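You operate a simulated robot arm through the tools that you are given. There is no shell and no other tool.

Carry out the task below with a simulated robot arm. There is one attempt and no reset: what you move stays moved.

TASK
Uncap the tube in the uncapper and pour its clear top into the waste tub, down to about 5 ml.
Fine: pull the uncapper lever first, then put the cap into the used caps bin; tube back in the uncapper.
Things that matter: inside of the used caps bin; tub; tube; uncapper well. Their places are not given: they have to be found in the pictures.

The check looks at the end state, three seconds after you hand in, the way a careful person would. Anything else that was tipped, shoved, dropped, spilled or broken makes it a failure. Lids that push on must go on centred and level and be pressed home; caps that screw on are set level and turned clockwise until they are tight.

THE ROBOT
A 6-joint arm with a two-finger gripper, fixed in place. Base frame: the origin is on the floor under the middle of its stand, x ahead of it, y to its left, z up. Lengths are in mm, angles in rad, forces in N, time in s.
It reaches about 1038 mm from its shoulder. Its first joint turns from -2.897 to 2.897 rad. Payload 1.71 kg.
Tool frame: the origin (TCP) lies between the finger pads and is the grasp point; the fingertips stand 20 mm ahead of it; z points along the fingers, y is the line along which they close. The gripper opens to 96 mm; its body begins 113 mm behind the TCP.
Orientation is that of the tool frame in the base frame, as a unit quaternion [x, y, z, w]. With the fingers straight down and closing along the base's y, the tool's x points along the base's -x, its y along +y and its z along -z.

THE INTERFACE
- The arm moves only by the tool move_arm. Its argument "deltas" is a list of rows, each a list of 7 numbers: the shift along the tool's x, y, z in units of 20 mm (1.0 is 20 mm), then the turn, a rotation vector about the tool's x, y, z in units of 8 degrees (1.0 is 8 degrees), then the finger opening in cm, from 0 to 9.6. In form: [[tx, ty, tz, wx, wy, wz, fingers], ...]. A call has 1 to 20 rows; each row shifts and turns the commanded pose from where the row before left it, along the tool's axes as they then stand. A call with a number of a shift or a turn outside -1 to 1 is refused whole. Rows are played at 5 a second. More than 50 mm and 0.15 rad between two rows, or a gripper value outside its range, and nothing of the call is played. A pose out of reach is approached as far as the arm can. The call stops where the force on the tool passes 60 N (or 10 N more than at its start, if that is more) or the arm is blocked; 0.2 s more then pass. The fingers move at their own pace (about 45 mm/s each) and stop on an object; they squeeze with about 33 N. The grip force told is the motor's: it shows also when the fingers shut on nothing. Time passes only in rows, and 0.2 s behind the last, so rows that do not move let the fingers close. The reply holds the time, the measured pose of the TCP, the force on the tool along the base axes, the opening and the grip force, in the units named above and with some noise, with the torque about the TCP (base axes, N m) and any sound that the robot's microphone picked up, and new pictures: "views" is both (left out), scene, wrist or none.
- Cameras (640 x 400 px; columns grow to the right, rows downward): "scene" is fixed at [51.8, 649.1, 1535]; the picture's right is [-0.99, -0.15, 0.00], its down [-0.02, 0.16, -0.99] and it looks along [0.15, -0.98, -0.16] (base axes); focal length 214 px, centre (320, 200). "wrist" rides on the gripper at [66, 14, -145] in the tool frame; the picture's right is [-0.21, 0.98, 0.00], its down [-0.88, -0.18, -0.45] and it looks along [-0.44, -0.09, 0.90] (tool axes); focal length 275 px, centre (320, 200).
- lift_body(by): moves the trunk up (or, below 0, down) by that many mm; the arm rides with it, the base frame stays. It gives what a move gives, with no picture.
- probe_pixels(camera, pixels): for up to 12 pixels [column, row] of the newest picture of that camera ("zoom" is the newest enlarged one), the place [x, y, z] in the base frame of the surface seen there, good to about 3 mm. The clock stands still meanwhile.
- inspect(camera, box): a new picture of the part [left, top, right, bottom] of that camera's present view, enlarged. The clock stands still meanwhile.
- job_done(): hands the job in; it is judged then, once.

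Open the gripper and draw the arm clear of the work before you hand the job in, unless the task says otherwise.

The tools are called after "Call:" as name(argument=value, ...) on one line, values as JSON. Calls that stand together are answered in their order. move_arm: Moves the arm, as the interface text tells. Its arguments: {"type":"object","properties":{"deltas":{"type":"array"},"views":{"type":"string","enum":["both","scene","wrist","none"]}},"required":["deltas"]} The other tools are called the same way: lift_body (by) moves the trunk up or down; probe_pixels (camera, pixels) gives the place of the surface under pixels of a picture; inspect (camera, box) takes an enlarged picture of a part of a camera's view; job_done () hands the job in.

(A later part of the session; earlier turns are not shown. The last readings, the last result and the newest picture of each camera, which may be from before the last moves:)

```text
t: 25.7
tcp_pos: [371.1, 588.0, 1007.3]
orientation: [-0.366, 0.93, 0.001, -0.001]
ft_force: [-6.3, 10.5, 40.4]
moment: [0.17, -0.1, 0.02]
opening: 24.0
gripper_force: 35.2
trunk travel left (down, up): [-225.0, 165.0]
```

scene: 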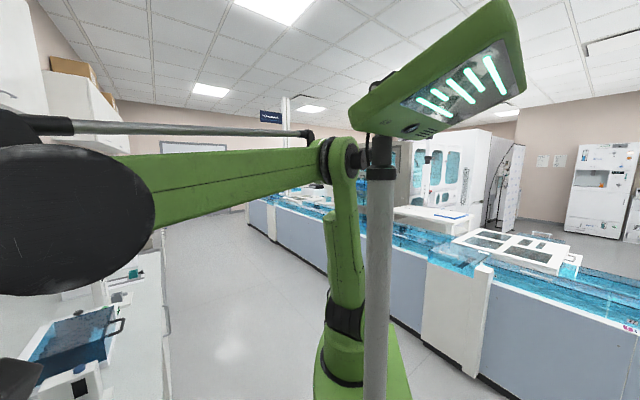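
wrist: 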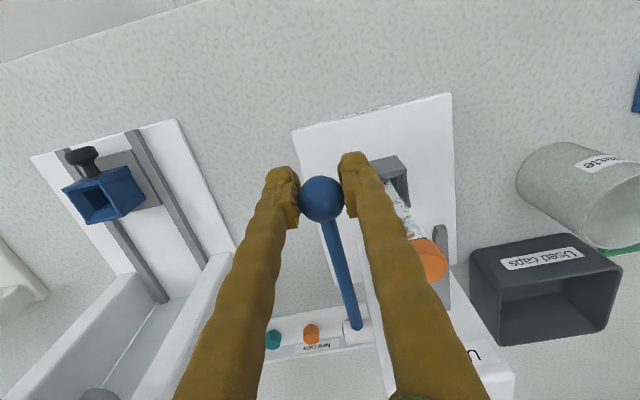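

Upward force rose to 40 N: the lever is at its stop. I check the cap and fork.

Call:
inspect(camera="wrist", box=[280, 140, 480, 350])

Call:
probe_pixels(camera="wrist", pixels=[[321, 198], [339, 260], [356, 315], [432, 262], [425, 255], [438, 262], [440, 238], [446, 275], [405, 215], [412, 230], [437, 270], [400, 195]])

```text
1.90 times, centred on (380, 245) of wrist
```

zoom: 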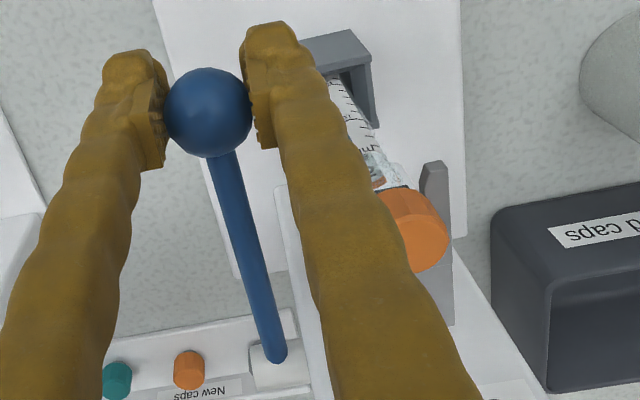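

```text
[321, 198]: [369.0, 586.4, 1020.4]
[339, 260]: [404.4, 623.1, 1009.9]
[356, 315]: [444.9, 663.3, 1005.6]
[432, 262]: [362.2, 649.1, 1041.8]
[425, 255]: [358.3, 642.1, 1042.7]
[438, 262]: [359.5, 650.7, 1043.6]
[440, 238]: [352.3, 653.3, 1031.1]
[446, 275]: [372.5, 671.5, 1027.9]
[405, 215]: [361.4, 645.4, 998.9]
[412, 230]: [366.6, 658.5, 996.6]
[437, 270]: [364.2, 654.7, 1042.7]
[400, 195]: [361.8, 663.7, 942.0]
```

The cap has been lifted to z≈1042 and the tube mouth shows below it, with the lever at its stop. I press 2 mm more to be sure, ease back, then open the fingers a little to see whether the lever stays down.

Call:
move_arm(deltas=[[0, 0, 0.1, 0, 0, 0, 1.5], [0, 0, -0.15, 0, 0, 0, 1.5], [0, 0, 0, 0, 0, 0, 3.2], [0, 0, 0, 0, 0, 0, 3.2], [0, 0, 0, 0, 0, 0, 3.2]], views="wrist")

```text
t: 26.9
tcp_pos: [372.8, 588.8, 1005.2]
orientation: [-0.365, 0.931, 0.001, -0.001]
ft_force: [-0.5, 0.7, 0.1]
moment: [0.02, -0.02, -0.02]
opening: 32.1
gripper_force: 0.1
trunk travel left (down, up): [-225.0, 165.0]
```

wrist: 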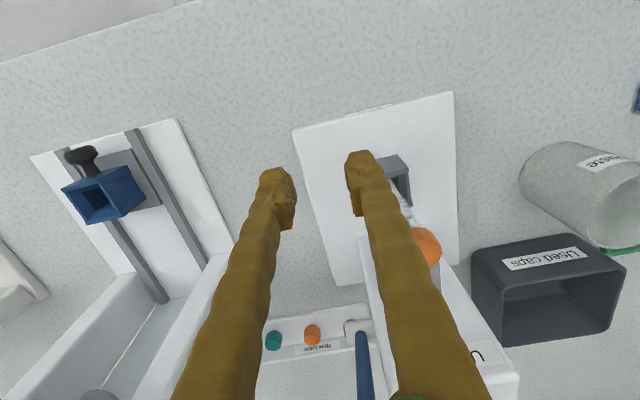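

The lever sprang back up by itself; the cap still shows at (427,245) behind the right finger. I raise the arm straight up to look without touching anything.

Call:
inspect(camera="wrist", box=[330, 140, 530, 390])

Call:
probe_pixels(camera="wrist", pixels=[[430, 245], [424, 240], [436, 245], [405, 205], [363, 370], [362, 350], [410, 225]])

```text
1.60 times, centred on (430, 265) of wrist
```

zoom: 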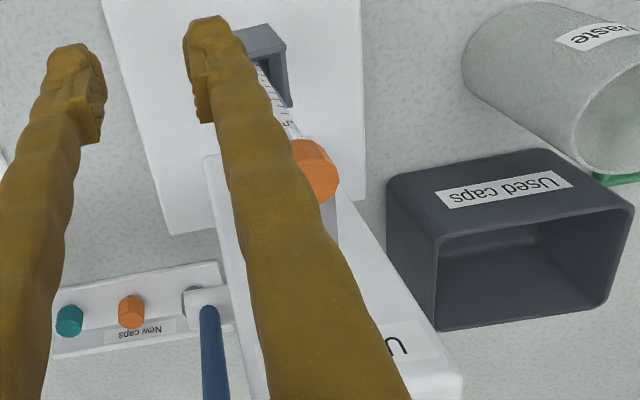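

```text
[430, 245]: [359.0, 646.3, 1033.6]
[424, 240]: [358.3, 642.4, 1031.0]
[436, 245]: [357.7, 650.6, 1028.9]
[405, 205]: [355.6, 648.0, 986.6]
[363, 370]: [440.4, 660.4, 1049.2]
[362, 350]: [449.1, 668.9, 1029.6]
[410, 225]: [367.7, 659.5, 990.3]
```

The cap top reads about 1031, so it rests on the tube again, higher than before (1027). I back away towards the robot and rise to look at it from above.

Call:
move_arm(deltas=[[1, 0, 0, 0, 0, 0, 3.2], [1, 0, 0, 0, 0, 0, 3.2], [0, 0, -1, 0, 0, 0, 3.2], [0, 0, -1, 0, 0, 0, 5], [0, 0, -1, 0, 0, 0, 7], [0, 0, -1, 0, 0, 0, 9.6], [0, 0, -1, 0, 0, 0, 9.6], [0, 0, -1, 0, 0, 0, 9.6], [0, 0, -1, 0, 0, 0, 9.6], [0, 0.7, 0, 0, 0, 0, 9.6], [0, 0.7, 0, 0, 0, 0, 9.6], [0, 0.7, 0, 0, 0, 0, 9.6], [0, 0, 0, 0, 0, 0, 9.6]], views="wrist")

```text
t: 29.7
tcp_pos: [316.7, 591.6, 1147.6]
orientation: [-0.366, 0.931, 0.001, -0.001]
ft_force: [0.5, -0.6, -0.1]
moment: [-0.04, -0.02, 0.03]
opening: 96.0
gripper_force: 0.1
trunk travel left (down, up): [-225.0, 165.0]
```

wrist: 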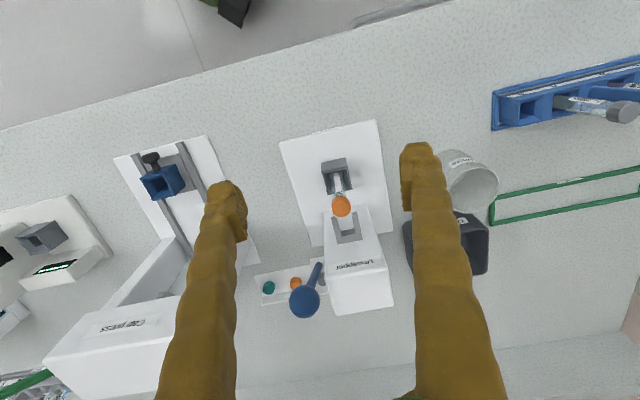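

The lever is back at rest and the fork has retracted. I enlarge the tube and cap.

Call:
inspect(camera="wrist", box=[300, 140, 400, 260])

Call:
probe_pixels(camera="wrist", pixels=[[342, 205], [335, 203], [348, 203], [342, 212], [342, 197], [338, 185], [325, 165], [345, 163], [348, 185], [328, 190], [336, 215], [357, 213]])

```text
3.33 times, centred on (350, 200) of wrist
```

zoom: 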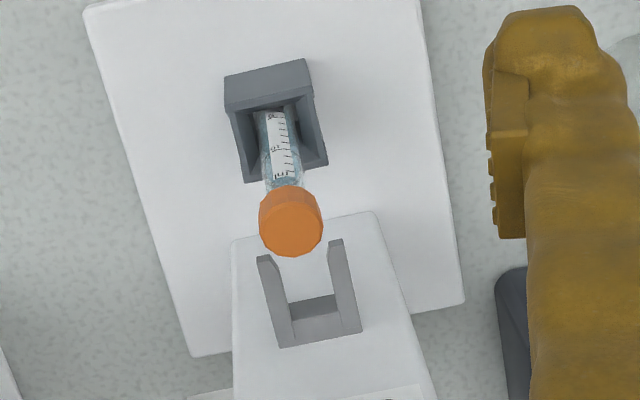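

```text
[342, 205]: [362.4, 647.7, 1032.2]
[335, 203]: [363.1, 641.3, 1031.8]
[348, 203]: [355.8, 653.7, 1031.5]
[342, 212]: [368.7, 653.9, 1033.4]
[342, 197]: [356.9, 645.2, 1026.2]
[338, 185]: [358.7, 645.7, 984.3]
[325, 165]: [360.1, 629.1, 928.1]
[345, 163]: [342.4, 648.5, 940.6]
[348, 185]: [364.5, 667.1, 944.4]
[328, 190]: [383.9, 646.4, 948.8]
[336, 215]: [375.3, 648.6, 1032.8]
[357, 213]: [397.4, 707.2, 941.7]
```

The cap (top z≈1032, centre ≈(365.5,649), about 20 mm wide) sits loose on the tube, with the fork clear behind it. I go over it with the fingers 50 mm open.

Call:
move_arm(deltas=[[-0.75, 0.085, 0, 0, 0, 0, 5.0], [-0.75, 0.085, 0, 0, 0, 0, 5.0], [-0.75, 0.085, 0, 0, 0, 0, 5.0], [-0.75, 0.085, 0, 0, 0, 0, 5.0], [-0.73, 0.085, 0, 0, 0, 0, 5.0], [0, 0, 0.8, 0, 0, 0, 5.0], [0, 0, 0.8, 0, 0, 0, 5.0], [0, 0, 0.8, 0, 0, 0, 5.0], [0, 0, 0, 0, 0, 0, 5.0]], views="wrist")

```text
t: 31.7
tcp_pos: [363.0, 648.9, 1096.9]
orientation: [-0.366, 0.931, 0.001, -0.002]
ft_force: [-0.7, 0.5, -0.3]
moment: [0.03, 0.02, 0.01]
opening: 49.9
gripper_force: 0.1
trunk travel left (down, up): [-225.0, 165.0]
```

wrist: 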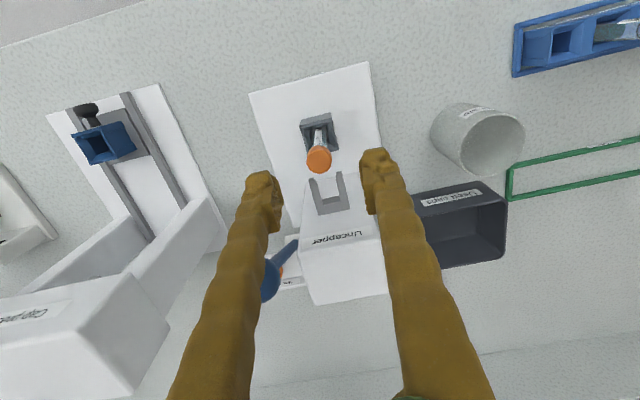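

The TCP is centred over the cap (computed (363,649)). I go down to z≈1031 with the fingers open and look before closing.

Call:
move_arm(deltas=[[0, 0, 0.82, 0, 0, 0, 5.0], [0, 0, 0.82, 0, 0, 0, 5.0], [0, 0, 0.82, 0, 0, 0, 5.0], [0, 0, 0.82, 0, 0, 0, 5.0], [0, 0, 0, 0, 0, 0, 5.0]], views="wrist")

```text
t: 32.9
tcp_pos: [364.5, 649.7, 1034.2]
orientation: [-0.366, 0.931, 0.0, -0.001]
ft_force: [0.0, -0.5, 0.0]
moment: [-0.03, 0.0, 0.0]
opening: 49.9
gripper_force: 0.1
trunk travel left (down, up): [-225.0, 165.0]
```

wrist: 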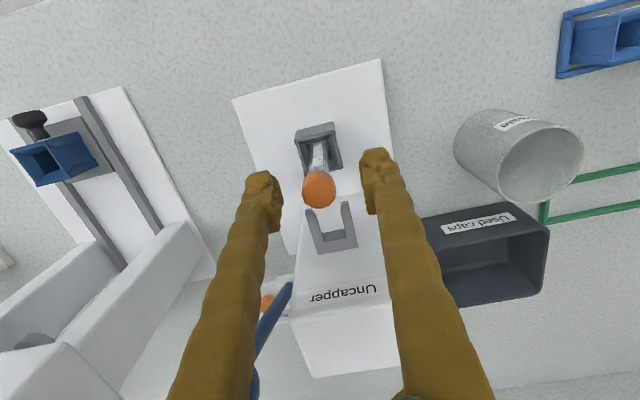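

The cap (319,190) is centred between the pads. I close on it.

Call:
move_arm(deltas=[[0, 0, 0, 0, 0, 0, 2.6], [0, 0, 0, 0, 0, 0, 2.2], [0, 0, 0, 0, 0, 0, 1.4], [0, 0, 0, 0, 0, 0, 1.4], [0, 0, 0, 0, 0, 0, 1.4], [0, 0, 0, 0, 0, 0, 1.4]], views="wrist")

```text
t: 34.3
tcp_pos: [363.5, 650.1, 1033.1]
orientation: [-0.366, 0.931, 0.0, -0.001]
ft_force: [0.7, -0.1, -0.4]
moment: [-0.01, 0.04, 0.03]
opening: 16.7
gripper_force: 4.9
trunk travel left (down, up): [-225.0, 165.0]
```

wrist: 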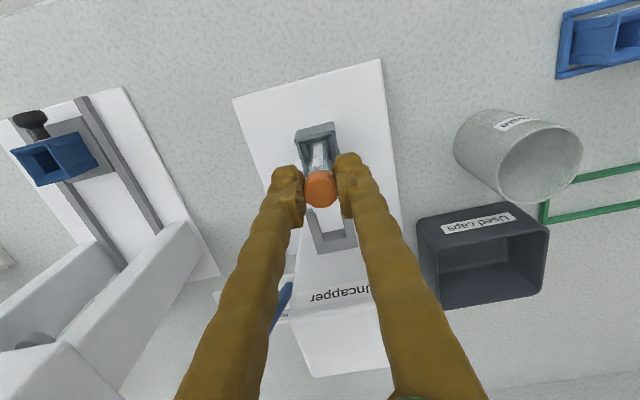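

Opening 16.7 with little force yet; I let the fingers close fully on the cap.

Call:
move_arm(deltas=[[0, 0, 0, 0, 0, 0, 0.8], [0, 0, 0, 0, 0, 0, 0.8], [0, 0, 0, 0, 0, 0, 0.8]], views="wrist")

Call:
inspect(camera="wrist", box=[250, 110, 400, 260])

```text
t: 35.1
tcp_pos: [365.2, 648.5, 1034.1]
orientation: [-0.366, 0.931, 0.0, -0.001]
ft_force: [-0.5, 0.2, 0.0]
moment: [0.0, -0.02, -0.04]
opening: 11.4
gripper_force: 32.9
trunk travel left (down, up): [-225.0, 165.0]
```

wrist: 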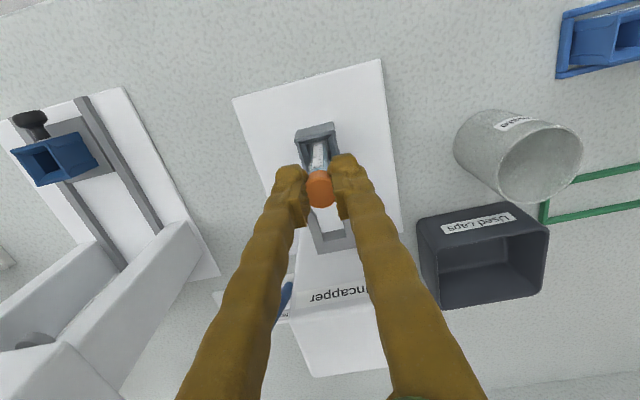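

```text
2.67 times, centred on (325, 185) of wrist
```

zoom: 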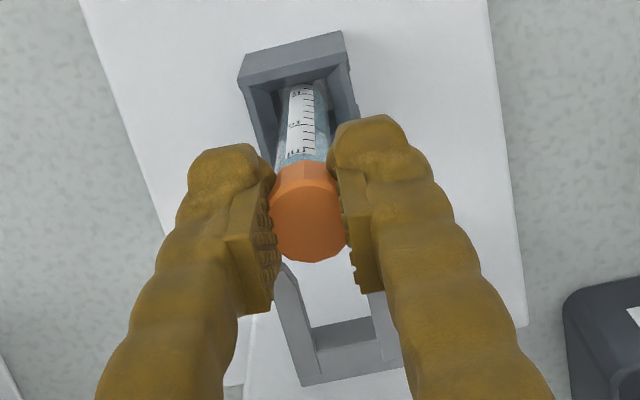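

The cap is gripped (33 N). I lift straight up slowly and check that the tube stays in the well.

Call:
move_arm(deltas=[[0, 0, -0.3, 0, 0, 0, 0.8], [0, 0, -0.4, 0, 0, 0, 0.8], [0, 0, -0.5, 0, 0, 0, 0.8], [0, 0, -0.6, 0, 0, 0, 0.8], [0, 0, 0, 0, 0, 0, 0.8]], views="wrist")

Call:
inspect(camera="wrist", box=[250, 90, 400, 260])

```text
t: 36.3
tcp_pos: [364.9, 650.1, 1069.6]
orientation: [-0.365, 0.931, 0.001, -0.001]
ft_force: [0.1, -0.9, -0.6]
moment: [0.04, -0.01, -0.01]
opening: 10.9
gripper_force: 33.3
trunk travel left (down, up): [-225.0, 165.0]
```

wrist: 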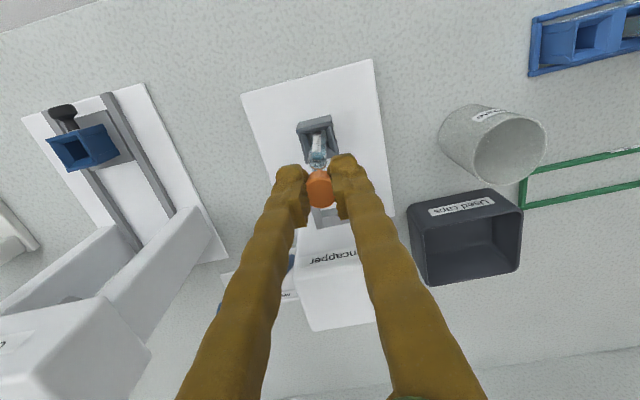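

```text
2.35 times, centred on (325, 175) of wrist
```

zoom: 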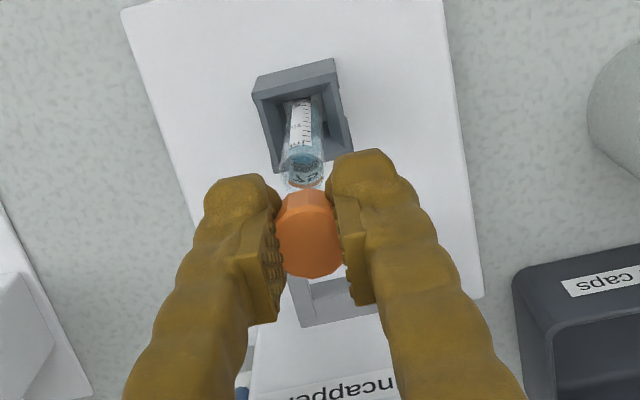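

The cap is off and the tube stands open in the well. I raise the arm and look at the bin to fix its inner centre.

Call:
move_arm(deltas=[[0, 0, -0.8, 0, 0, 0, 0.8], [0, 0, -0.8, 0, 0, 0, 0.8], [0, 0, -0.8, 0, 0, 0, 0.8], [0, 1, 0, 0, 0, 0, 0.8], [0, 1, 0, 0, 0, 0, 0.8], [0, 1, 0, 0, 0, 0, 0.8], [0, 1, 0, 0, 0, 0, 0.8], [0, 1, 0, 0, 0, 0, 0.8], [0, 0, 0, 0, 0, 0, 0.8]], views="wrist")

Call:
inspect(camera="wrist", box=[270, 60, 480, 260])

```text
t: 38.3
tcp_pos: [297.1, 723.5, 1117.5]
orientation: [-0.365, 0.931, 0.001, -0.001]
ft_force: [-0.3, -0.7, 0.4]
moment: [0.0, 0.01, 0.0]
opening: 15.2
gripper_force: 33.3
trunk travel left (down, up): [-225.0, 165.0]
```

wrist: 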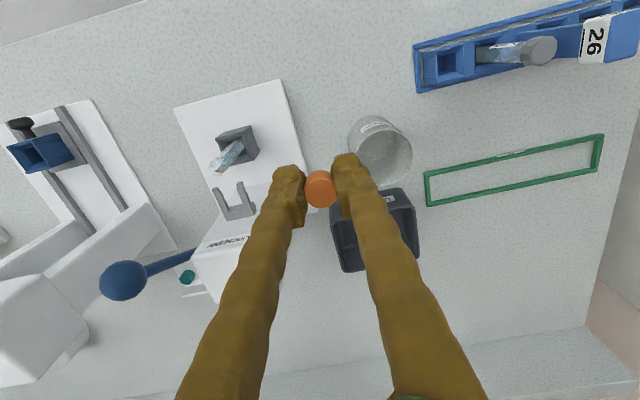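

```text
2.00 times, centred on (375, 160) of wrist
```

zoom: 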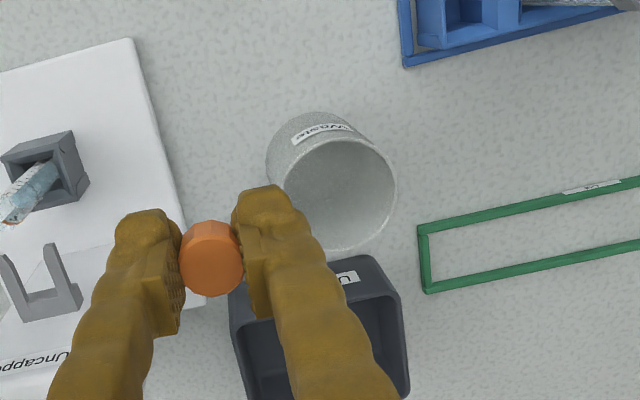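

I probe the bin rim and floor, and the tub rim, from here.

Call:
probe_pixels(camera="wrist", pixels=[[332, 222], [345, 271], [418, 255], [410, 210], [405, 192], [400, 230], [338, 240], [360, 240], [385, 118], [410, 155], [395, 183], [360, 160]])

```text
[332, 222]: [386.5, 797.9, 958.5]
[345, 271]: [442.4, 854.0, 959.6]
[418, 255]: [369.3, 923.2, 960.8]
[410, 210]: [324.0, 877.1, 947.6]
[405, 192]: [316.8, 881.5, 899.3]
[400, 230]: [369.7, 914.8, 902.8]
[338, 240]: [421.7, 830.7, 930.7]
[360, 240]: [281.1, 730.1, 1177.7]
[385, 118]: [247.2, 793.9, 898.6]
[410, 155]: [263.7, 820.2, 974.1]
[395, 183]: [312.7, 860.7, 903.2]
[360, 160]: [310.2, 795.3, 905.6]
```

Bin rim centre ≈ (379,861), about 79×100 mm, rim z≈960, floor ≈903. Before reaching out I check how far the back upstand and wall are.

Call:
probe_pixels(camera="wrist", pixels=[[560, 345], [580, 330], [600, 270], [620, 240], [500, 360], [450, 375], [590, 365], [635, 290], [480, 345], [300, 380]])

```text
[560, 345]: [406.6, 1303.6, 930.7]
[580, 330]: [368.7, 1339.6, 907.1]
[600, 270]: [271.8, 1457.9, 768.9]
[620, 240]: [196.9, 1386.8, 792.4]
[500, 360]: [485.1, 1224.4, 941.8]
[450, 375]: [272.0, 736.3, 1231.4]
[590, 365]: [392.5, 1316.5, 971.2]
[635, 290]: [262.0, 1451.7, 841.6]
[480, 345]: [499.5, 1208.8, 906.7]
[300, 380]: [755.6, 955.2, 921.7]
```

The back upstand is at n≈1190, far beyond. I move the cap over the bin centre at z≈1117.

Call:
move_arm(deltas=[[-0.869, 0.248, 0, 0, 0, 0, 0.8], [-0.869, 0.248, 0, 0, 0, 0, 0.8], [-0.869, 0.248, 0, 0, 0, 0, 0.8], [-0.869, 0.248, 0, 0, 0, 0, 0.8], [-0.869, 0.248, 0, 0, 0, 0, 0.8], [-0.869, 0.248, 0, 0, 0, 0, 0.8], [-0.869, 0.248, 0, 0, 0, 0, 0.8], [-0.869, 0.248, 0, 0, 0, 0, 0.8], [-0.869, 0.248, 0, 0, 0, 0, 0.8], [0, 0, 0, 0, 0, 0, 0.8]], views="wrist")

```text
t: 40.5
tcp_pos: [380.6, 862.2, 1115.4]
orientation: [-0.366, 0.931, 0.0, -0.001]
ft_force: [0.8, -0.6, -1.1]
moment: [0.02, -0.02, 0.01]
opening: 15.3
gripper_force: 32.9
trunk travel left (down, up): [-225.0, 165.0]
```

wrist: 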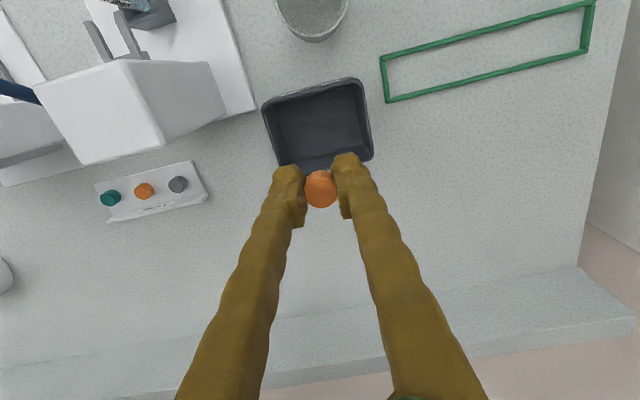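

The arm reaches; the TCP is within 4 mm of the bin centre. I lower the cap into the bin to TCP z≈960.

Call:
move_arm(deltas=[[0.05, 0, 0.95, 0, 0, 0, 0.8], [0.05, 0, 0.97, 0, 0, 0, 0.8], [0.05, 0, 0.97, 0, 0, 0, 0.8], [0, 0, 0.97, 0, 0, 0, 0.8], [0, 0, 0.97, 0, 0, 0, 0.8], [0, 0, 0.97, 0, 0, 0, 0.8], [0, 0, 0.97, 0, 0, 0, 0.8], [0, 0, 0.97, 0, 0, 0, 0.8], [0, 0, 0, 0, 0, 0, 0.8]], views="wrist")

```text
t: 42.5
tcp_pos: [376.4, 859.8, 961.9]
orientation: [-0.366, 0.931, 0.001, -0.001]
ft_force: [0.0, 0.0, -0.3]
moment: [0.01, 0.06, -0.01]
opening: 15.1
gripper_force: 32.8
trunk travel left (down, up): [-225.0, 165.0]
```

wrist: 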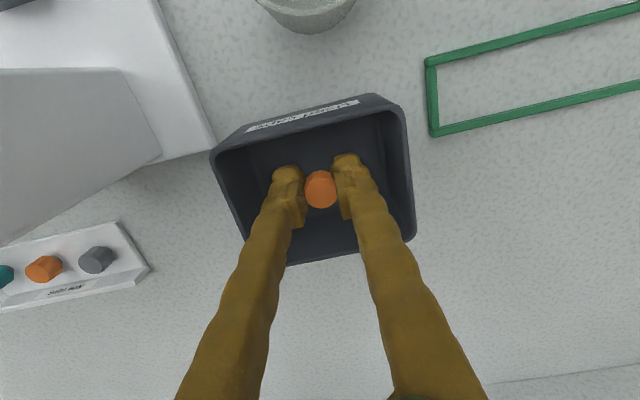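

The cap hangs centred inside the bin. I lower 15 mm more and open the fingers to 34 mm to let it go.

Call:
move_arm(deltas=[[0, 0, 0.75, 0, 0, 0, 0.8], [0, 0, 0, 0, 0, 0, 0.8], [0, 0, 0, 0, 0, 0, 3.4], [0, 0, 0, 0, 0, 0, 3.4], [0, 0, 0, 0, 0, 0, 3.4], [0, 0, 0, 0, 0, 0, 3.4]], views="wrist")

```text
t: 43.9
tcp_pos: [378.6, 860.9, 947.3]
orientation: [-0.365, 0.931, 0.001, -0.001]
ft_force: [-0.3, -0.1, 0.0]
moment: [-0.06, 0.02, -0.01]
opening: 34.0
gripper_force: 0.1
trunk travel left (down, up): [-225.0, 165.0]
```

wrist: 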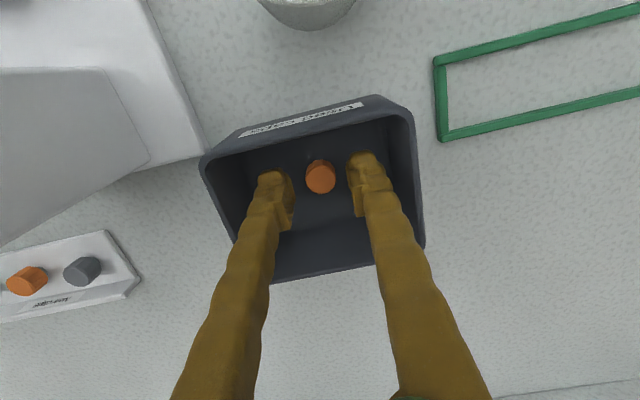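

The cap dropped into the bin. I rise straight out and look back to confirm.

Call:
move_arm(deltas=[[0, 0, -0.8, 0, 0, 0, 3.4], [0, 0, -1, 0, 0, 0, 3.4], [0, 0, -1, 0, 0, 0, 3.4], [0, 0, -1, 0, 0, 0, 3.4], [0, 0, -1, 0, 0, 0, 3.4], [0, 0, -1, 0, 0, 0, 3.4], [0, 0, -1, 0, 0, 0, 3.4], [0, 0, -1, 0, 0, 0, 3.4], [0, 0, -1, 0, 0, 0, 3.4], [0, 0, -1, 0, 0, 0, 3.4], [0, 0, 0, 0, 0, 0, 3.4]], views="wrist")

Call:
inspect(camera="wrist", box=[230, 50, 410, 200])

```text
t: 46.3
tcp_pos: [377.1, 860.3, 1143.6]
orientation: [-0.366, 0.931, 0.001, -0.001]
ft_force: [0.4, -0.2, 0.2]
moment: [0.01, 0.0, 0.0]
opening: 34.0
gripper_force: 0.1
trunk travel left (down, up): [-225.0, 165.0]
```

wrist: 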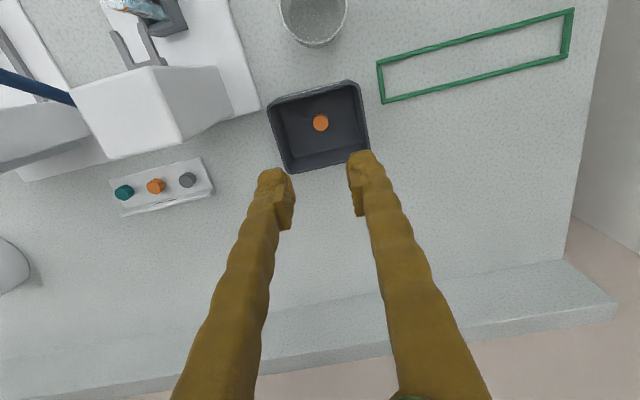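

```text
2.67 times, centred on (320, 125) of wrist
```

zoom: 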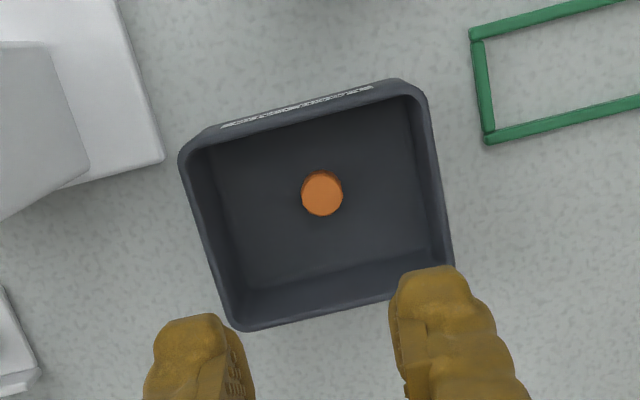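

The cap lies flat in the bin. I draw back towards the robot and up, then pitch the gripper up to about 25° below horizontal to test the pose for gripping the tube from the side.

Call:
move_arm(deltas=[[0.925, -0.5, -0.3, 0, 0, 0, 5], [0.925, -0.5, -0.3, 0, 0, 0, 5], [0.925, -0.5, -0.3, 0, 0, 0, 5], [0.925, -0.5, -0.3, 0, 0, 0, 5], [0.925, -0.5, -0.3, 0, 0, 0, 5], [0.925, -0.5, -0.3, 0, 0, 0, 5], [0.925, -0.5, -0.3, 0, 0, 0, 5], [0.925, -0.5, -0.3, 0, 0, 0, 5], [0.925, -0.5, 0, 0, 0, 0, 5], [0.925, -0.5, 0, 0, 0, 0, 5], [0.925, -0.5, 0, 0, 0, 0, 5], [0.925, -0.5, 0, 0, 0, 0, 5], [0, 0, 0, 0, 0, 0, 5]], views="none")

Call:
move_arm(deltas=[[0, 0, 0, 0, -1, 0, 5], [0, 0, 0, 0, -1, 0, 5], [0, 0, 0, 0, -1, 0, 5], [0, 0, 0, 0, -1, 0, 5], [0, 0, 0, 0, -1, 0, 5], [0, 0, 0, 0, -1, 0, 5], [0, 0, 0, 0, -1, 0, 5], [0, 0, 0, 0, -1, 0, 5], [0, 0, 0, 0, 0, 0, 5]])

```text
t: 49.1
tcp_pos: [299.4, 621.3, 1191.1]
orientation: [-0.366, 0.931, 0.001, -0.001]
ft_force: [0.1, -1.0, -0.3]
moment: [0.03, -0.01, 0.0]
opening: 49.9
gripper_force: 0.1
trunk travel left (down, up): [-225.0, 165.0]
```

```text
t: 51.1
tcp_pos: [297.8, 620.5, 1191.3]
orientation: [-0.31, 0.789, 0.194, 0.493]
ft_force: [0.8, -0.2, 0.0]
moment: [-0.02, -0.01, -0.03]
opening: 50.1
gripper_force: 0.0
trunk travel left (down, up): [-225.0, 165.0]
```

scene: 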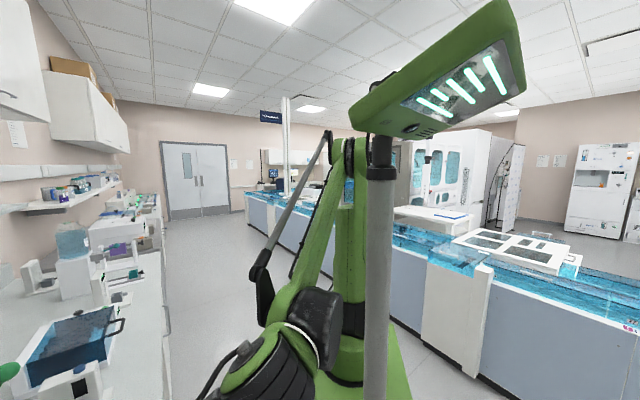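
wrist: 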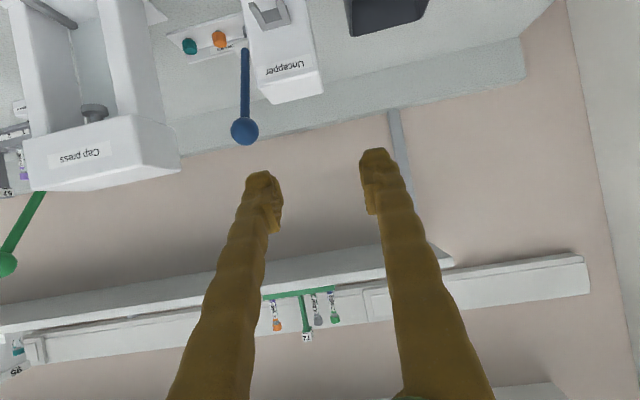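

The pitched pose works (fingers 26° below horizontal, pointing along the bench normal). Still high and empty, I test the pouring turn: 96° about the horizontal axis, mouth-side to the left.

Call:
move_arm(deltas=[[0, 0, 0, 0.437, 0, -0.9, 5], [0, 0, 0, 0.437, 0, -0.9, 5], [0, 0, 0, 0.437, 0, -0.9, 5], [0, 0, 0, 0.437, 0, -0.9, 5], [0, 0, 0, 0.437, 0, -0.9, 5], [0, 0, 0, 0.437, 0, -0.9, 5], [0, 0, 0, 0.437, 0, -0.9, 5], [0, 0, 0, 0.437, 0, -0.9, 5], [0, 0, 0, 0.437, 0, -0.9, 5], [0, 0, 0, 0.437, 0, -0.9, 5], [0, 0, 0, 0.437, 0, -0.9, 5], [0, 0, 0, 0.437, 0, -0.9, 5], [0, 0, 0, 0, 0, 0, 5]])

```text
t: 54.1
tcp_pos: [318.0, 583.6, 1201.2]
orientation: [0.56, -0.398, 0.478, -0.547]
ft_force: [-0.5, 1.2, 0.4]
moment: [0.04, -0.02, -0.08]
opening: 50.2
gripper_force: 0.0
trunk travel left (down, up): [-225.0, 165.0]
stopped in row 13: the arm was blocked; the commanded pose is now the measured one
```

scene: 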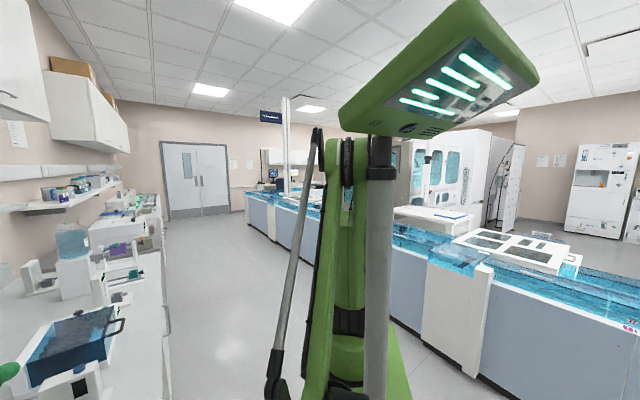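
wrist: 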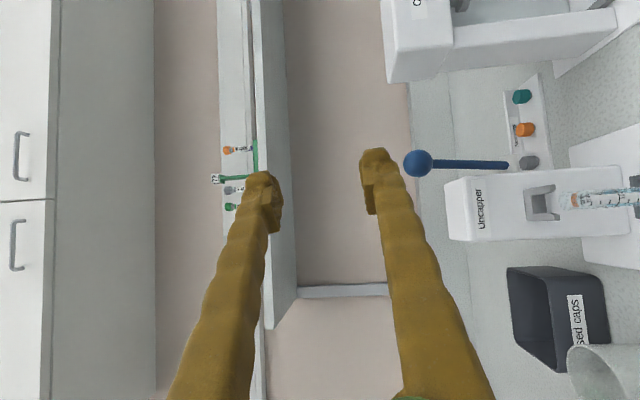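

The turn itself works but the wrist swung sideways until the forearm met the mast again. I undo it, and will do the pour with the gripper yawed further so the wrist stays away from the mast.

Call:
move_arm(deltas=[[0, 0, 0, -0.437, 0, 0.9, 5], [0, 0, 0, -0.437, 0, 0.9, 5], [0, 0, 0, -0.437, 0, 0.9, 5], [0, 0, 0, -0.437, 0, 0.9, 5], [0, 0, 0, -0.437, 0, 0.9, 5], [0, 0, 0, -0.437, 0, 0.9, 5], [0, 0, 0, -0.437, 0, 0.9, 5], [0, 0, 0, -0.437, 0, 0.9, 5], [0, 0, 0, -0.437, 0, 0.9, 5], [0, 0, 0, -0.437, 0, 0.9, 5], [0, 0, 0, -0.437, 0, 0.9, 5], [0, 0, 0, -0.437, 0, 0.9, 5], [0, 0, 0, 0, 0, 0, 5]], views="none")

```text
t: 56.9
tcp_pos: [298.2, 592.0, 1201.3]
orientation: [-0.299, 0.791, 0.185, 0.501]
ft_force: [-0.5, 0.7, 0.5]
moment: [0.02, 0.02, 0.03]
opening: 50.1
gripper_force: 0.0
trunk travel left (down, up): [-225.0, 165.0]
```

Back at the pitched pose. Now I yaw the gripper about the vertical by 56° (fingers towards +y), still high and empty, before going over to the tub side.

Call:
move_arm(deltas=[[0, 0, 0, -0.903, 0, -0.43, 5], [0, 0, 0, -0.903, 0, -0.43, 5], [0, 0, 0, -0.903, 0, -0.43, 5], [0, 0, 0, -0.903, 0, -0.43, 5], [0, 0, 0, -0.903, 0, -0.43, 5], [0, 0, 0, -0.903, 0, -0.43, 5], [0, 0, 0, -0.903, 0, -0.43, 5], [0, 0, 0, 0, 0, 0, 5]])

```text
t: 58.7
tcp_pos: [297.8, 591.4, 1202.4]
orientation: [0.637, -0.559, -0.397, -0.352]
ft_force: [0.4, 0.7, 0.5]
moment: [-0.01, 0.02, 0.02]
opening: 50.0
gripper_force: 0.1
trunk travel left (down, up): [-225.0, 165.0]
```

scene: 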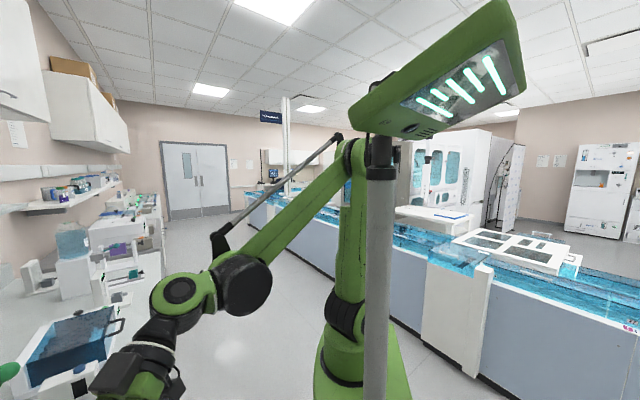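
wrist: 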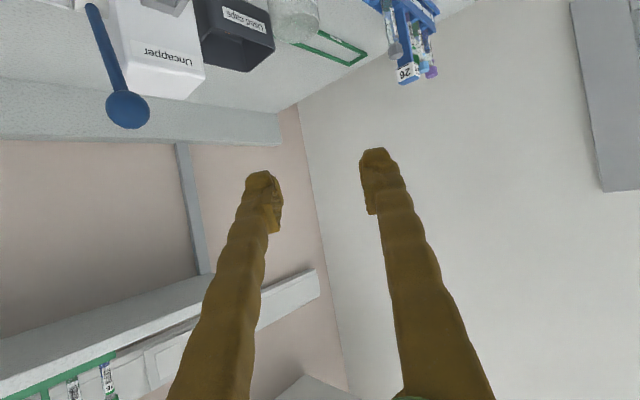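

Yaw works (fingers now along +y, 26° down). I move over towards the tub at this height and test the pouring turn there.

Call:
move_arm(deltas=[[-0.437, -0.271, 0.916, 0, 0, 0, 5], [-0.437, -0.271, 0.916, 0, 0, 0, 5], [-0.437, -0.271, 0.916, 0, 0, 0, 5], [-0.437, -0.271, 0.916, 0, 0, 0, 5], [-0.437, -0.271, 0.916, 0, 0, 0, 5], [-0.437, -0.271, 0.916, 0, 0, 0, 5], [-0.437, -0.271, 0.916, 0, 0, 0, 5], [-0.437, -0.271, 0.916, 0, 0, 0, 5], [-0.437, -0.271, 0.916, 0, 0, 0, 5], [-0.437, -0.271, 0.916, 0, 0, 0, 5], [0, 0, 0, 0, 0, 0, 5]], views="none")

Call:
move_arm(deltas=[[0, 0, 0, 0.437, 0, -0.9, 5], [0, 0, 0, 0.437, 0, -0.9, 5], [0, 0, 0, 0.437, 0, -0.9, 5], [0, 0, 0, 0.437, 0, -0.9, 5], [0, 0, 0, 0.437, 0, -0.9, 5], [0, 0, 0, 0.437, 0, -0.9, 5], [0, 0, 0, 0.437, 0, -0.9, 5], [0, 0, 0, 0.437, 0, -0.9, 5], [0, 0, 0, 0.437, 0, -0.9, 5], [0, 0, 0, 0.437, 0, -0.9, 5], [0, 0, 0, 0.437, 0, -0.9, 5], [0, 0, 0, 0, 0, 0, 5]])

```text
t: 61.1
tcp_pos: [327.2, 799.7, 1199.8]
orientation: [0.637, -0.56, -0.396, -0.352]
ft_force: [0.0, -0.1, 0.3]
moment: [0.03, 0.04, 0.01]
opening: 49.9
gripper_force: 0.0
trunk travel left (down, up): [-225.0, 165.0]
```

```text
t: 63.7
tcp_pos: [329.7, 798.3, 1201.3]
orientation: [0.702, -0.136, 0.091, -0.693]
ft_force: [-0.3, -0.5, -0.3]
moment: [0.0, 0.05, 0.0]
opening: 50.2
gripper_force: 0.0
trunk travel left (down, up): [-225.0, 165.0]
```

scene: 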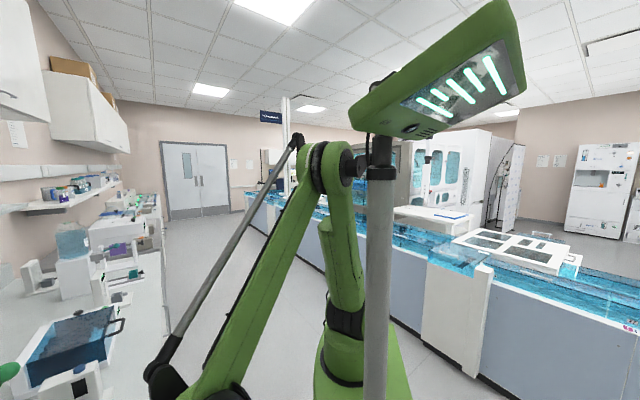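
wrist: 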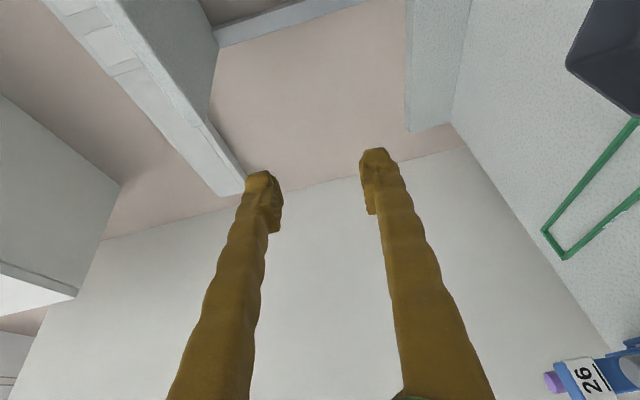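

The 88° turn went through here without blocking. I test two more steps (104°) and then turn all the way back.

Call:
move_arm(deltas=[[0, 0, 0, 0.437, 0, -0.9, 5], [0, 0, 0, 0.437, 0, -0.9, 5], [0, 0, 0, 0, 0, 0, 5]], views="none")

Call:
move_arm(deltas=[[0, 0, 0, -0.437, 0, 0.9, 5], [0, 0, 0, -0.437, 0, 0.9, 5], [0, 0, 0, -0.437, 0, 0.9, 5], [0, 0, 0, -0.437, 0, 0.9, 5], [0, 0, 0, -0.437, 0, 0.9, 5], [0, 0, 0, -0.437, 0, 0.9, 5], [0, 0, 0, -0.437, 0, 0.9, 5], [0, 0, 0, -0.437, 0, 0.9, 5], [0, 0, 0, -0.437, 0, 0.9, 5], [0, 0, 0, -0.437, 0, 0.9, 5], [0, 0, 0, -0.437, 0, 0.9, 5], [0, 0, 0, -0.437, 0, 0.9, 5], [0, 0, 0, -0.437, 0, 0.9, 5], [0, 0, 0, 0, 0, 0, 5]], views="wrist")

```text
t: 64.5
tcp_pos: [339.9, 797.0, 1198.8]
orientation: [0.697, -0.111, 0.138, -0.695]
ft_force: [-0.2, 0.4, 0.8]
moment: [0.02, 0.07, -0.01]
opening: 49.8
gripper_force: 0.0
out of reach, approached as far as the arm can: row 1, 2
trunk travel left (down, up): [-225.0, 165.0]
```

```text
t: 67.5
tcp_pos: [331.2, 799.7, 1198.6]
orientation: [-0.588, 0.613, 0.445, 0.284]
ft_force: [0.9, -1.0, 0.1]
moment: [0.0, -0.01, 0.01]
opening: 50.3
gripper_force: 0.1
trunk travel left (down, up): [-225.0, 165.0]
```

wrist: 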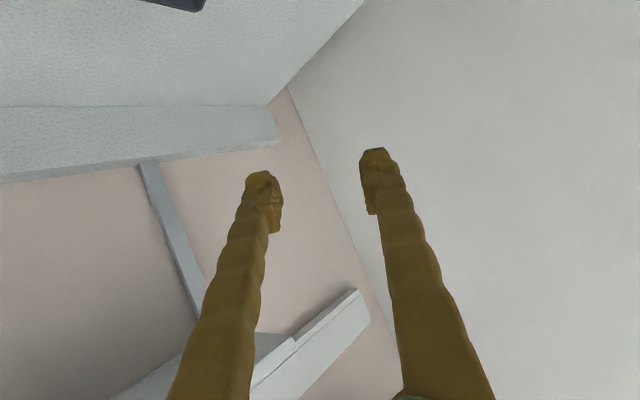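

Left-side pouring ends near 92° tilt (joint end), so I test the other side: I remove the 12° roll left over, yaw to about 85°, shift to the left side of the tub and try tilting to the right.

Call:
move_arm(deltas=[[0, 0, 0, 0.334, 0, -0.688, 5], [0, 0, 0, 0.334, 0, -0.688, 5], [0, 0, 0, 0.903, 0, 0.43, 5], [0, 0, 0, 0.903, 0, 0.43, 5], [0, 0.93, 0, 0, 0, 0, 5], [0, 0.93, 0, 0, 0, 0, 5], [0, 0.93, 0, 0, 0, 0, 5], [0, 0.93, 0, 0, 0, 0, 5], [0, 0.93, 0, 0, 0, 0, 5], [0, 0, 0, 0, 0, 0, 5]], views="none")

Call:
move_arm(deltas=[[0, 0, 0, -0.437, 0, 0.9, 5], [0, 0, 0, -0.437, 0, 0.9, 5], [0, 0, 0, -0.437, 0, 0.9, 5], [0, 0, 0, -0.437, 0, 0.9, 5], [0, 0, 0, -0.437, 0, 0.9, 5], [0, 0, 0, -0.437, 0, 0.9, 5], [0, 0, 0, -0.437, 0, 0.9, 5], [0, 0, 0, -0.437, 0, 0.9, 5], [0, 0, 0, -0.437, 0, 0.9, 5], [0, 0, 0, -0.437, 0, 0.9, 5], [0, 0, 0, -0.437, 0, 0.9, 5], [0, 0, 0, -0.437, 0, 0.9, 5], [0, 0, 0, -0.437, 0, 0.9, 5], [0, 0, 0, 0, 0, 0, 5]])

```text
t: 69.7
tcp_pos: [239.4, 814.6, 1198.5]
orientation: [-0.546, 0.653, 0.333, 0.405]
ft_force: [-0.5, -0.2, -0.1]
moment: [-0.01, 0.01, 0.02]
opening: 49.7
gripper_force: 0.1
trunk travel left (down, up): [-225.0, 165.0]
```

```text
t: 72.7
tcp_pos: [240.2, 816.6, 1196.8]
orientation: [-0.011, 0.674, 0.717, -0.175]
ft_force: [-0.5, -0.1, 0.2]
moment: [0.02, 0.0, 0.01]
opening: 49.8
gripper_force: 0.1
trunk travel left (down, up): [-225.0, 165.0]
```

scene: 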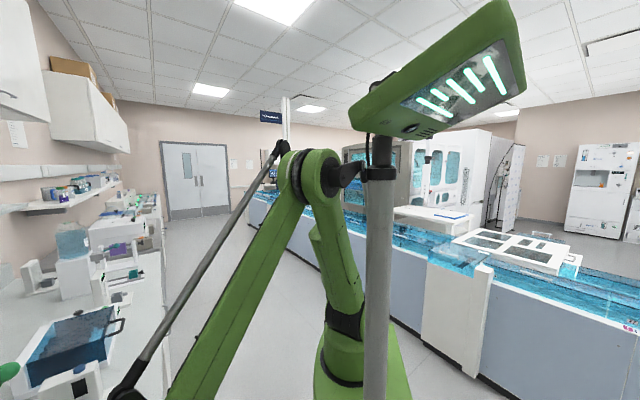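
wrist: 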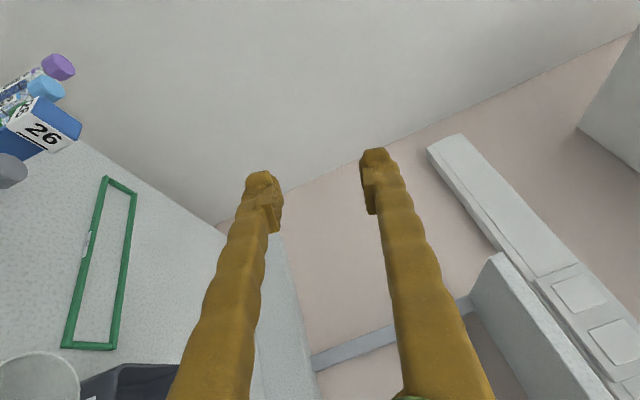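

Right-side tilting to 104° works freely. I turn back upright, withdraw towards the robot and yaw back to face the uncapper.

Call:
move_arm(deltas=[[0, 0, 0, 0.437, 0, -0.9, 5], [0, 0, 0, 0.437, 0, -0.9, 5], [0, 0, 0, 0.437, 0, -0.9, 5], [0, 0, 0, 0.437, 0, -0.9, 5], [0, 0, 0, 0.437, 0, -0.9, 5], [0, 0, 0, 0.437, 0, -0.9, 5], [0, 0, 0, 0.437, 0, -0.9, 5], [0, 0, 0, 0.437, 0, -0.9, 5], [0, 0, 0, 0.437, 0, -0.9, 5], [0, 0, 0, 0.437, 0, -0.9, 5], [0, 0, 0, 0.437, 0, -0.9, 5], [0, 0, 0, 0.437, 0, -0.9, 5], [0, 0, 0, 0.437, 0, -0.9, 5], [0, 0, 0, 0, 0, 0, 5]], views="none")

```text
t: 75.7
tcp_pos: [238.8, 815.6, 1197.5]
orientation: [-0.546, 0.653, 0.332, 0.406]
ft_force: [-0.1, -0.4, 0.8]
moment: [0.02, 0.01, -0.01]
opening: 50.1
gripper_force: 0.0
trunk travel left (down, up): [-225.0, 165.0]
```

I withdraw to about (285,574) and yaw back 36° so the fingers point along the bench normal again.

Call:
move_arm(deltas=[[0.472, -0.406, -0.928, 0, 0, 0, 5], [0.472, -0.406, -0.928, 0, 0, 0, 5], [0.472, -0.406, -0.928, 0, 0, 0, 5], [0.472, -0.406, -0.928, 0, 0, 0, 5], [0.472, -0.406, -0.928, 0, 0, 0, 5], [0.472, -0.406, -0.928, 0, 0, 0, 5], [0.472, -0.406, -0.928, 0, 0, 0, 5], [0.472, -0.406, -0.928, 0, 0, 0, 5], [0.472, -0.406, -0.928, 0, 0, 0, 5], [0.472, -0.406, -0.928, 0, 0, 0, 5], [0.472, -0.406, -0.928, 0, 0, 0, 5], [0, 0, 0, 0.893, 0.01, 0.449, 5], [0, 0, 0, 0.893, 0.01, 0.449, 5], [0, 0, 0, 0.893, 0.01, 0.449, 5], [0, 0, 0, 0.893, 0.01, 0.449, 5], [0, 0, 0, 0.446, 0.0, 0.225, 5], [0, 0, 0, 0, 0, 0, 5]], views="wrist")

```text
t: 79.3
tcp_pos: [286.2, 572.9, 1199.2]
orientation: [-0.316, 0.79, 0.19, 0.489]
ft_force: [0.2, 0.4, -0.1]
moment: [-0.02, 0.01, 0.0]
opening: 49.9
gripper_force: 0.0
trunk travel left (down, up): [-225.0, 165.0]
```

wrist: 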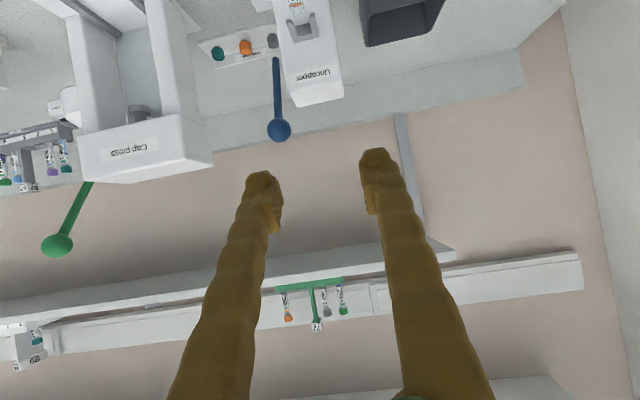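

Level and aligned at n≈600 in front of the uncapper. I lower straight down to z≈985, off the front of the plate, to view the tube from the side.

Call:
move_arm(deltas=[[0.868, 0.009, 0.436, 0, 0, 0, 5], [0.868, 0.009, 0.436, 0, 0, 0, 5], [0.868, 0.009, 0.436, 0, 0, 0, 5], [0.868, 0.009, 0.436, 0, 0, 0, 5], [0.868, 0.009, 0.436, 0, 0, 0, 5], [0.868, 0.009, 0.436, 0, 0, 0, 5], [0.868, 0.009, 0.436, 0, 0, 0, 5], [0.868, 0.009, 0.436, 0, 0, 0, 5], [0.868, 0.009, 0.436, 0, 0, 0, 5], [0.868, 0.009, 0.436, 0, 0, 0, 5], [0.868, 0.009, 0.436, 0, 0, 0, 5], [0, 0, 0, 0, 0, 0, 5]])

Call:
inspect(camera="wrist", box=[240, 100, 400, 260])

```text
t: 81.9
tcp_pos: [284.1, 574.1, 985.3]
orientation: [-0.317, 0.791, 0.19, 0.488]
ft_force: [0.5, 0.0, 0.4]
moment: [0.0, -0.04, -0.02]
opening: 50.0
gripper_force: 0.1
trunk travel left (down, up): [-225.0, 165.0]
```

scene: 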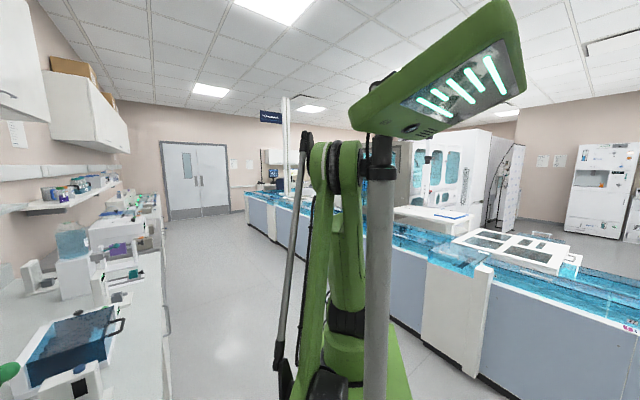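
wrist: 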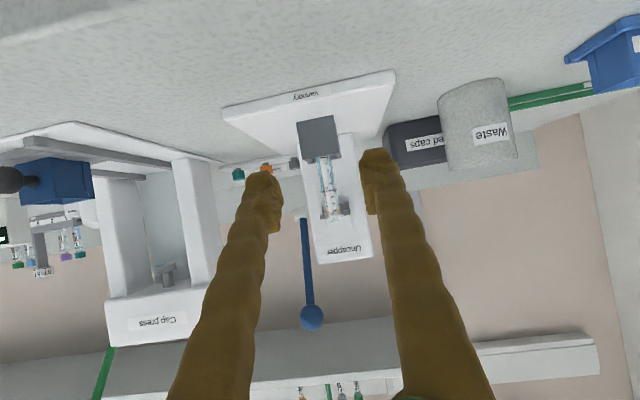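

```text
2.50 times, centred on (320, 180) of wrist
```

zoom: 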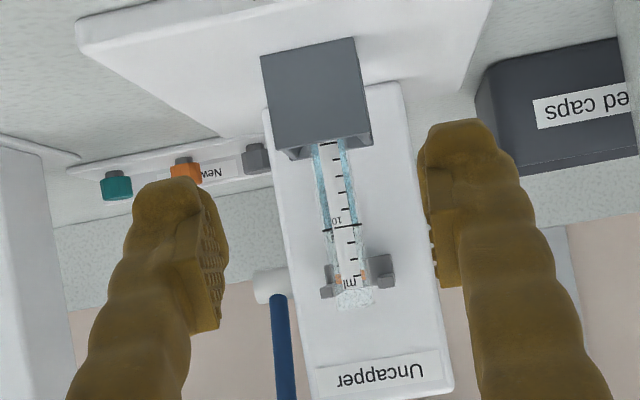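

The side view (upside down) shows the tube with its scale, the "10" mark at zoom (338,222). I enlarge the tube.

Call:
inspect(camera="wrist", box=[300, 150, 355, 230])

Call:
probe_pixels(camera="wrist", pixels=[[322, 165], [325, 180], [328, 193], [330, 205], [332, 212], [333, 218], [334, 222], [320, 135], [319, 152], [331, 208], [337, 218], [329, 218]])

```text
5.00 times, centred on (328, 190) of wrist
```

zoom: 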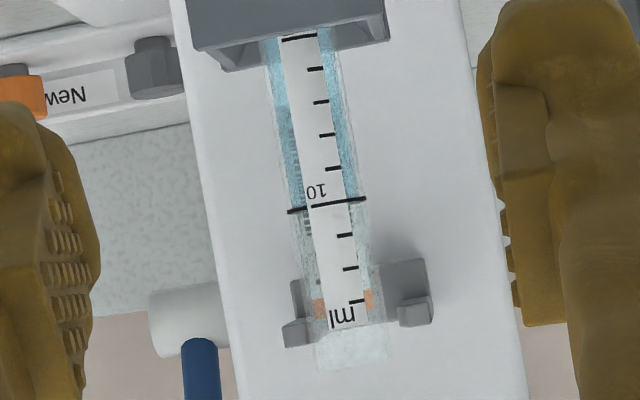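

```text
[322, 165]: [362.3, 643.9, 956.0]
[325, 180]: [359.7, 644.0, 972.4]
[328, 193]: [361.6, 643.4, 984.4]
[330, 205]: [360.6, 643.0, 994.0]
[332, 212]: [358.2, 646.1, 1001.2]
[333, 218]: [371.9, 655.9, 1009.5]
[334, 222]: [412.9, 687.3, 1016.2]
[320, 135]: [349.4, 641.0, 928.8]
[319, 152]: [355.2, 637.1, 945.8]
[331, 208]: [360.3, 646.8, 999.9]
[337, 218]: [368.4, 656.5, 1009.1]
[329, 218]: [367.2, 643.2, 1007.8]
```

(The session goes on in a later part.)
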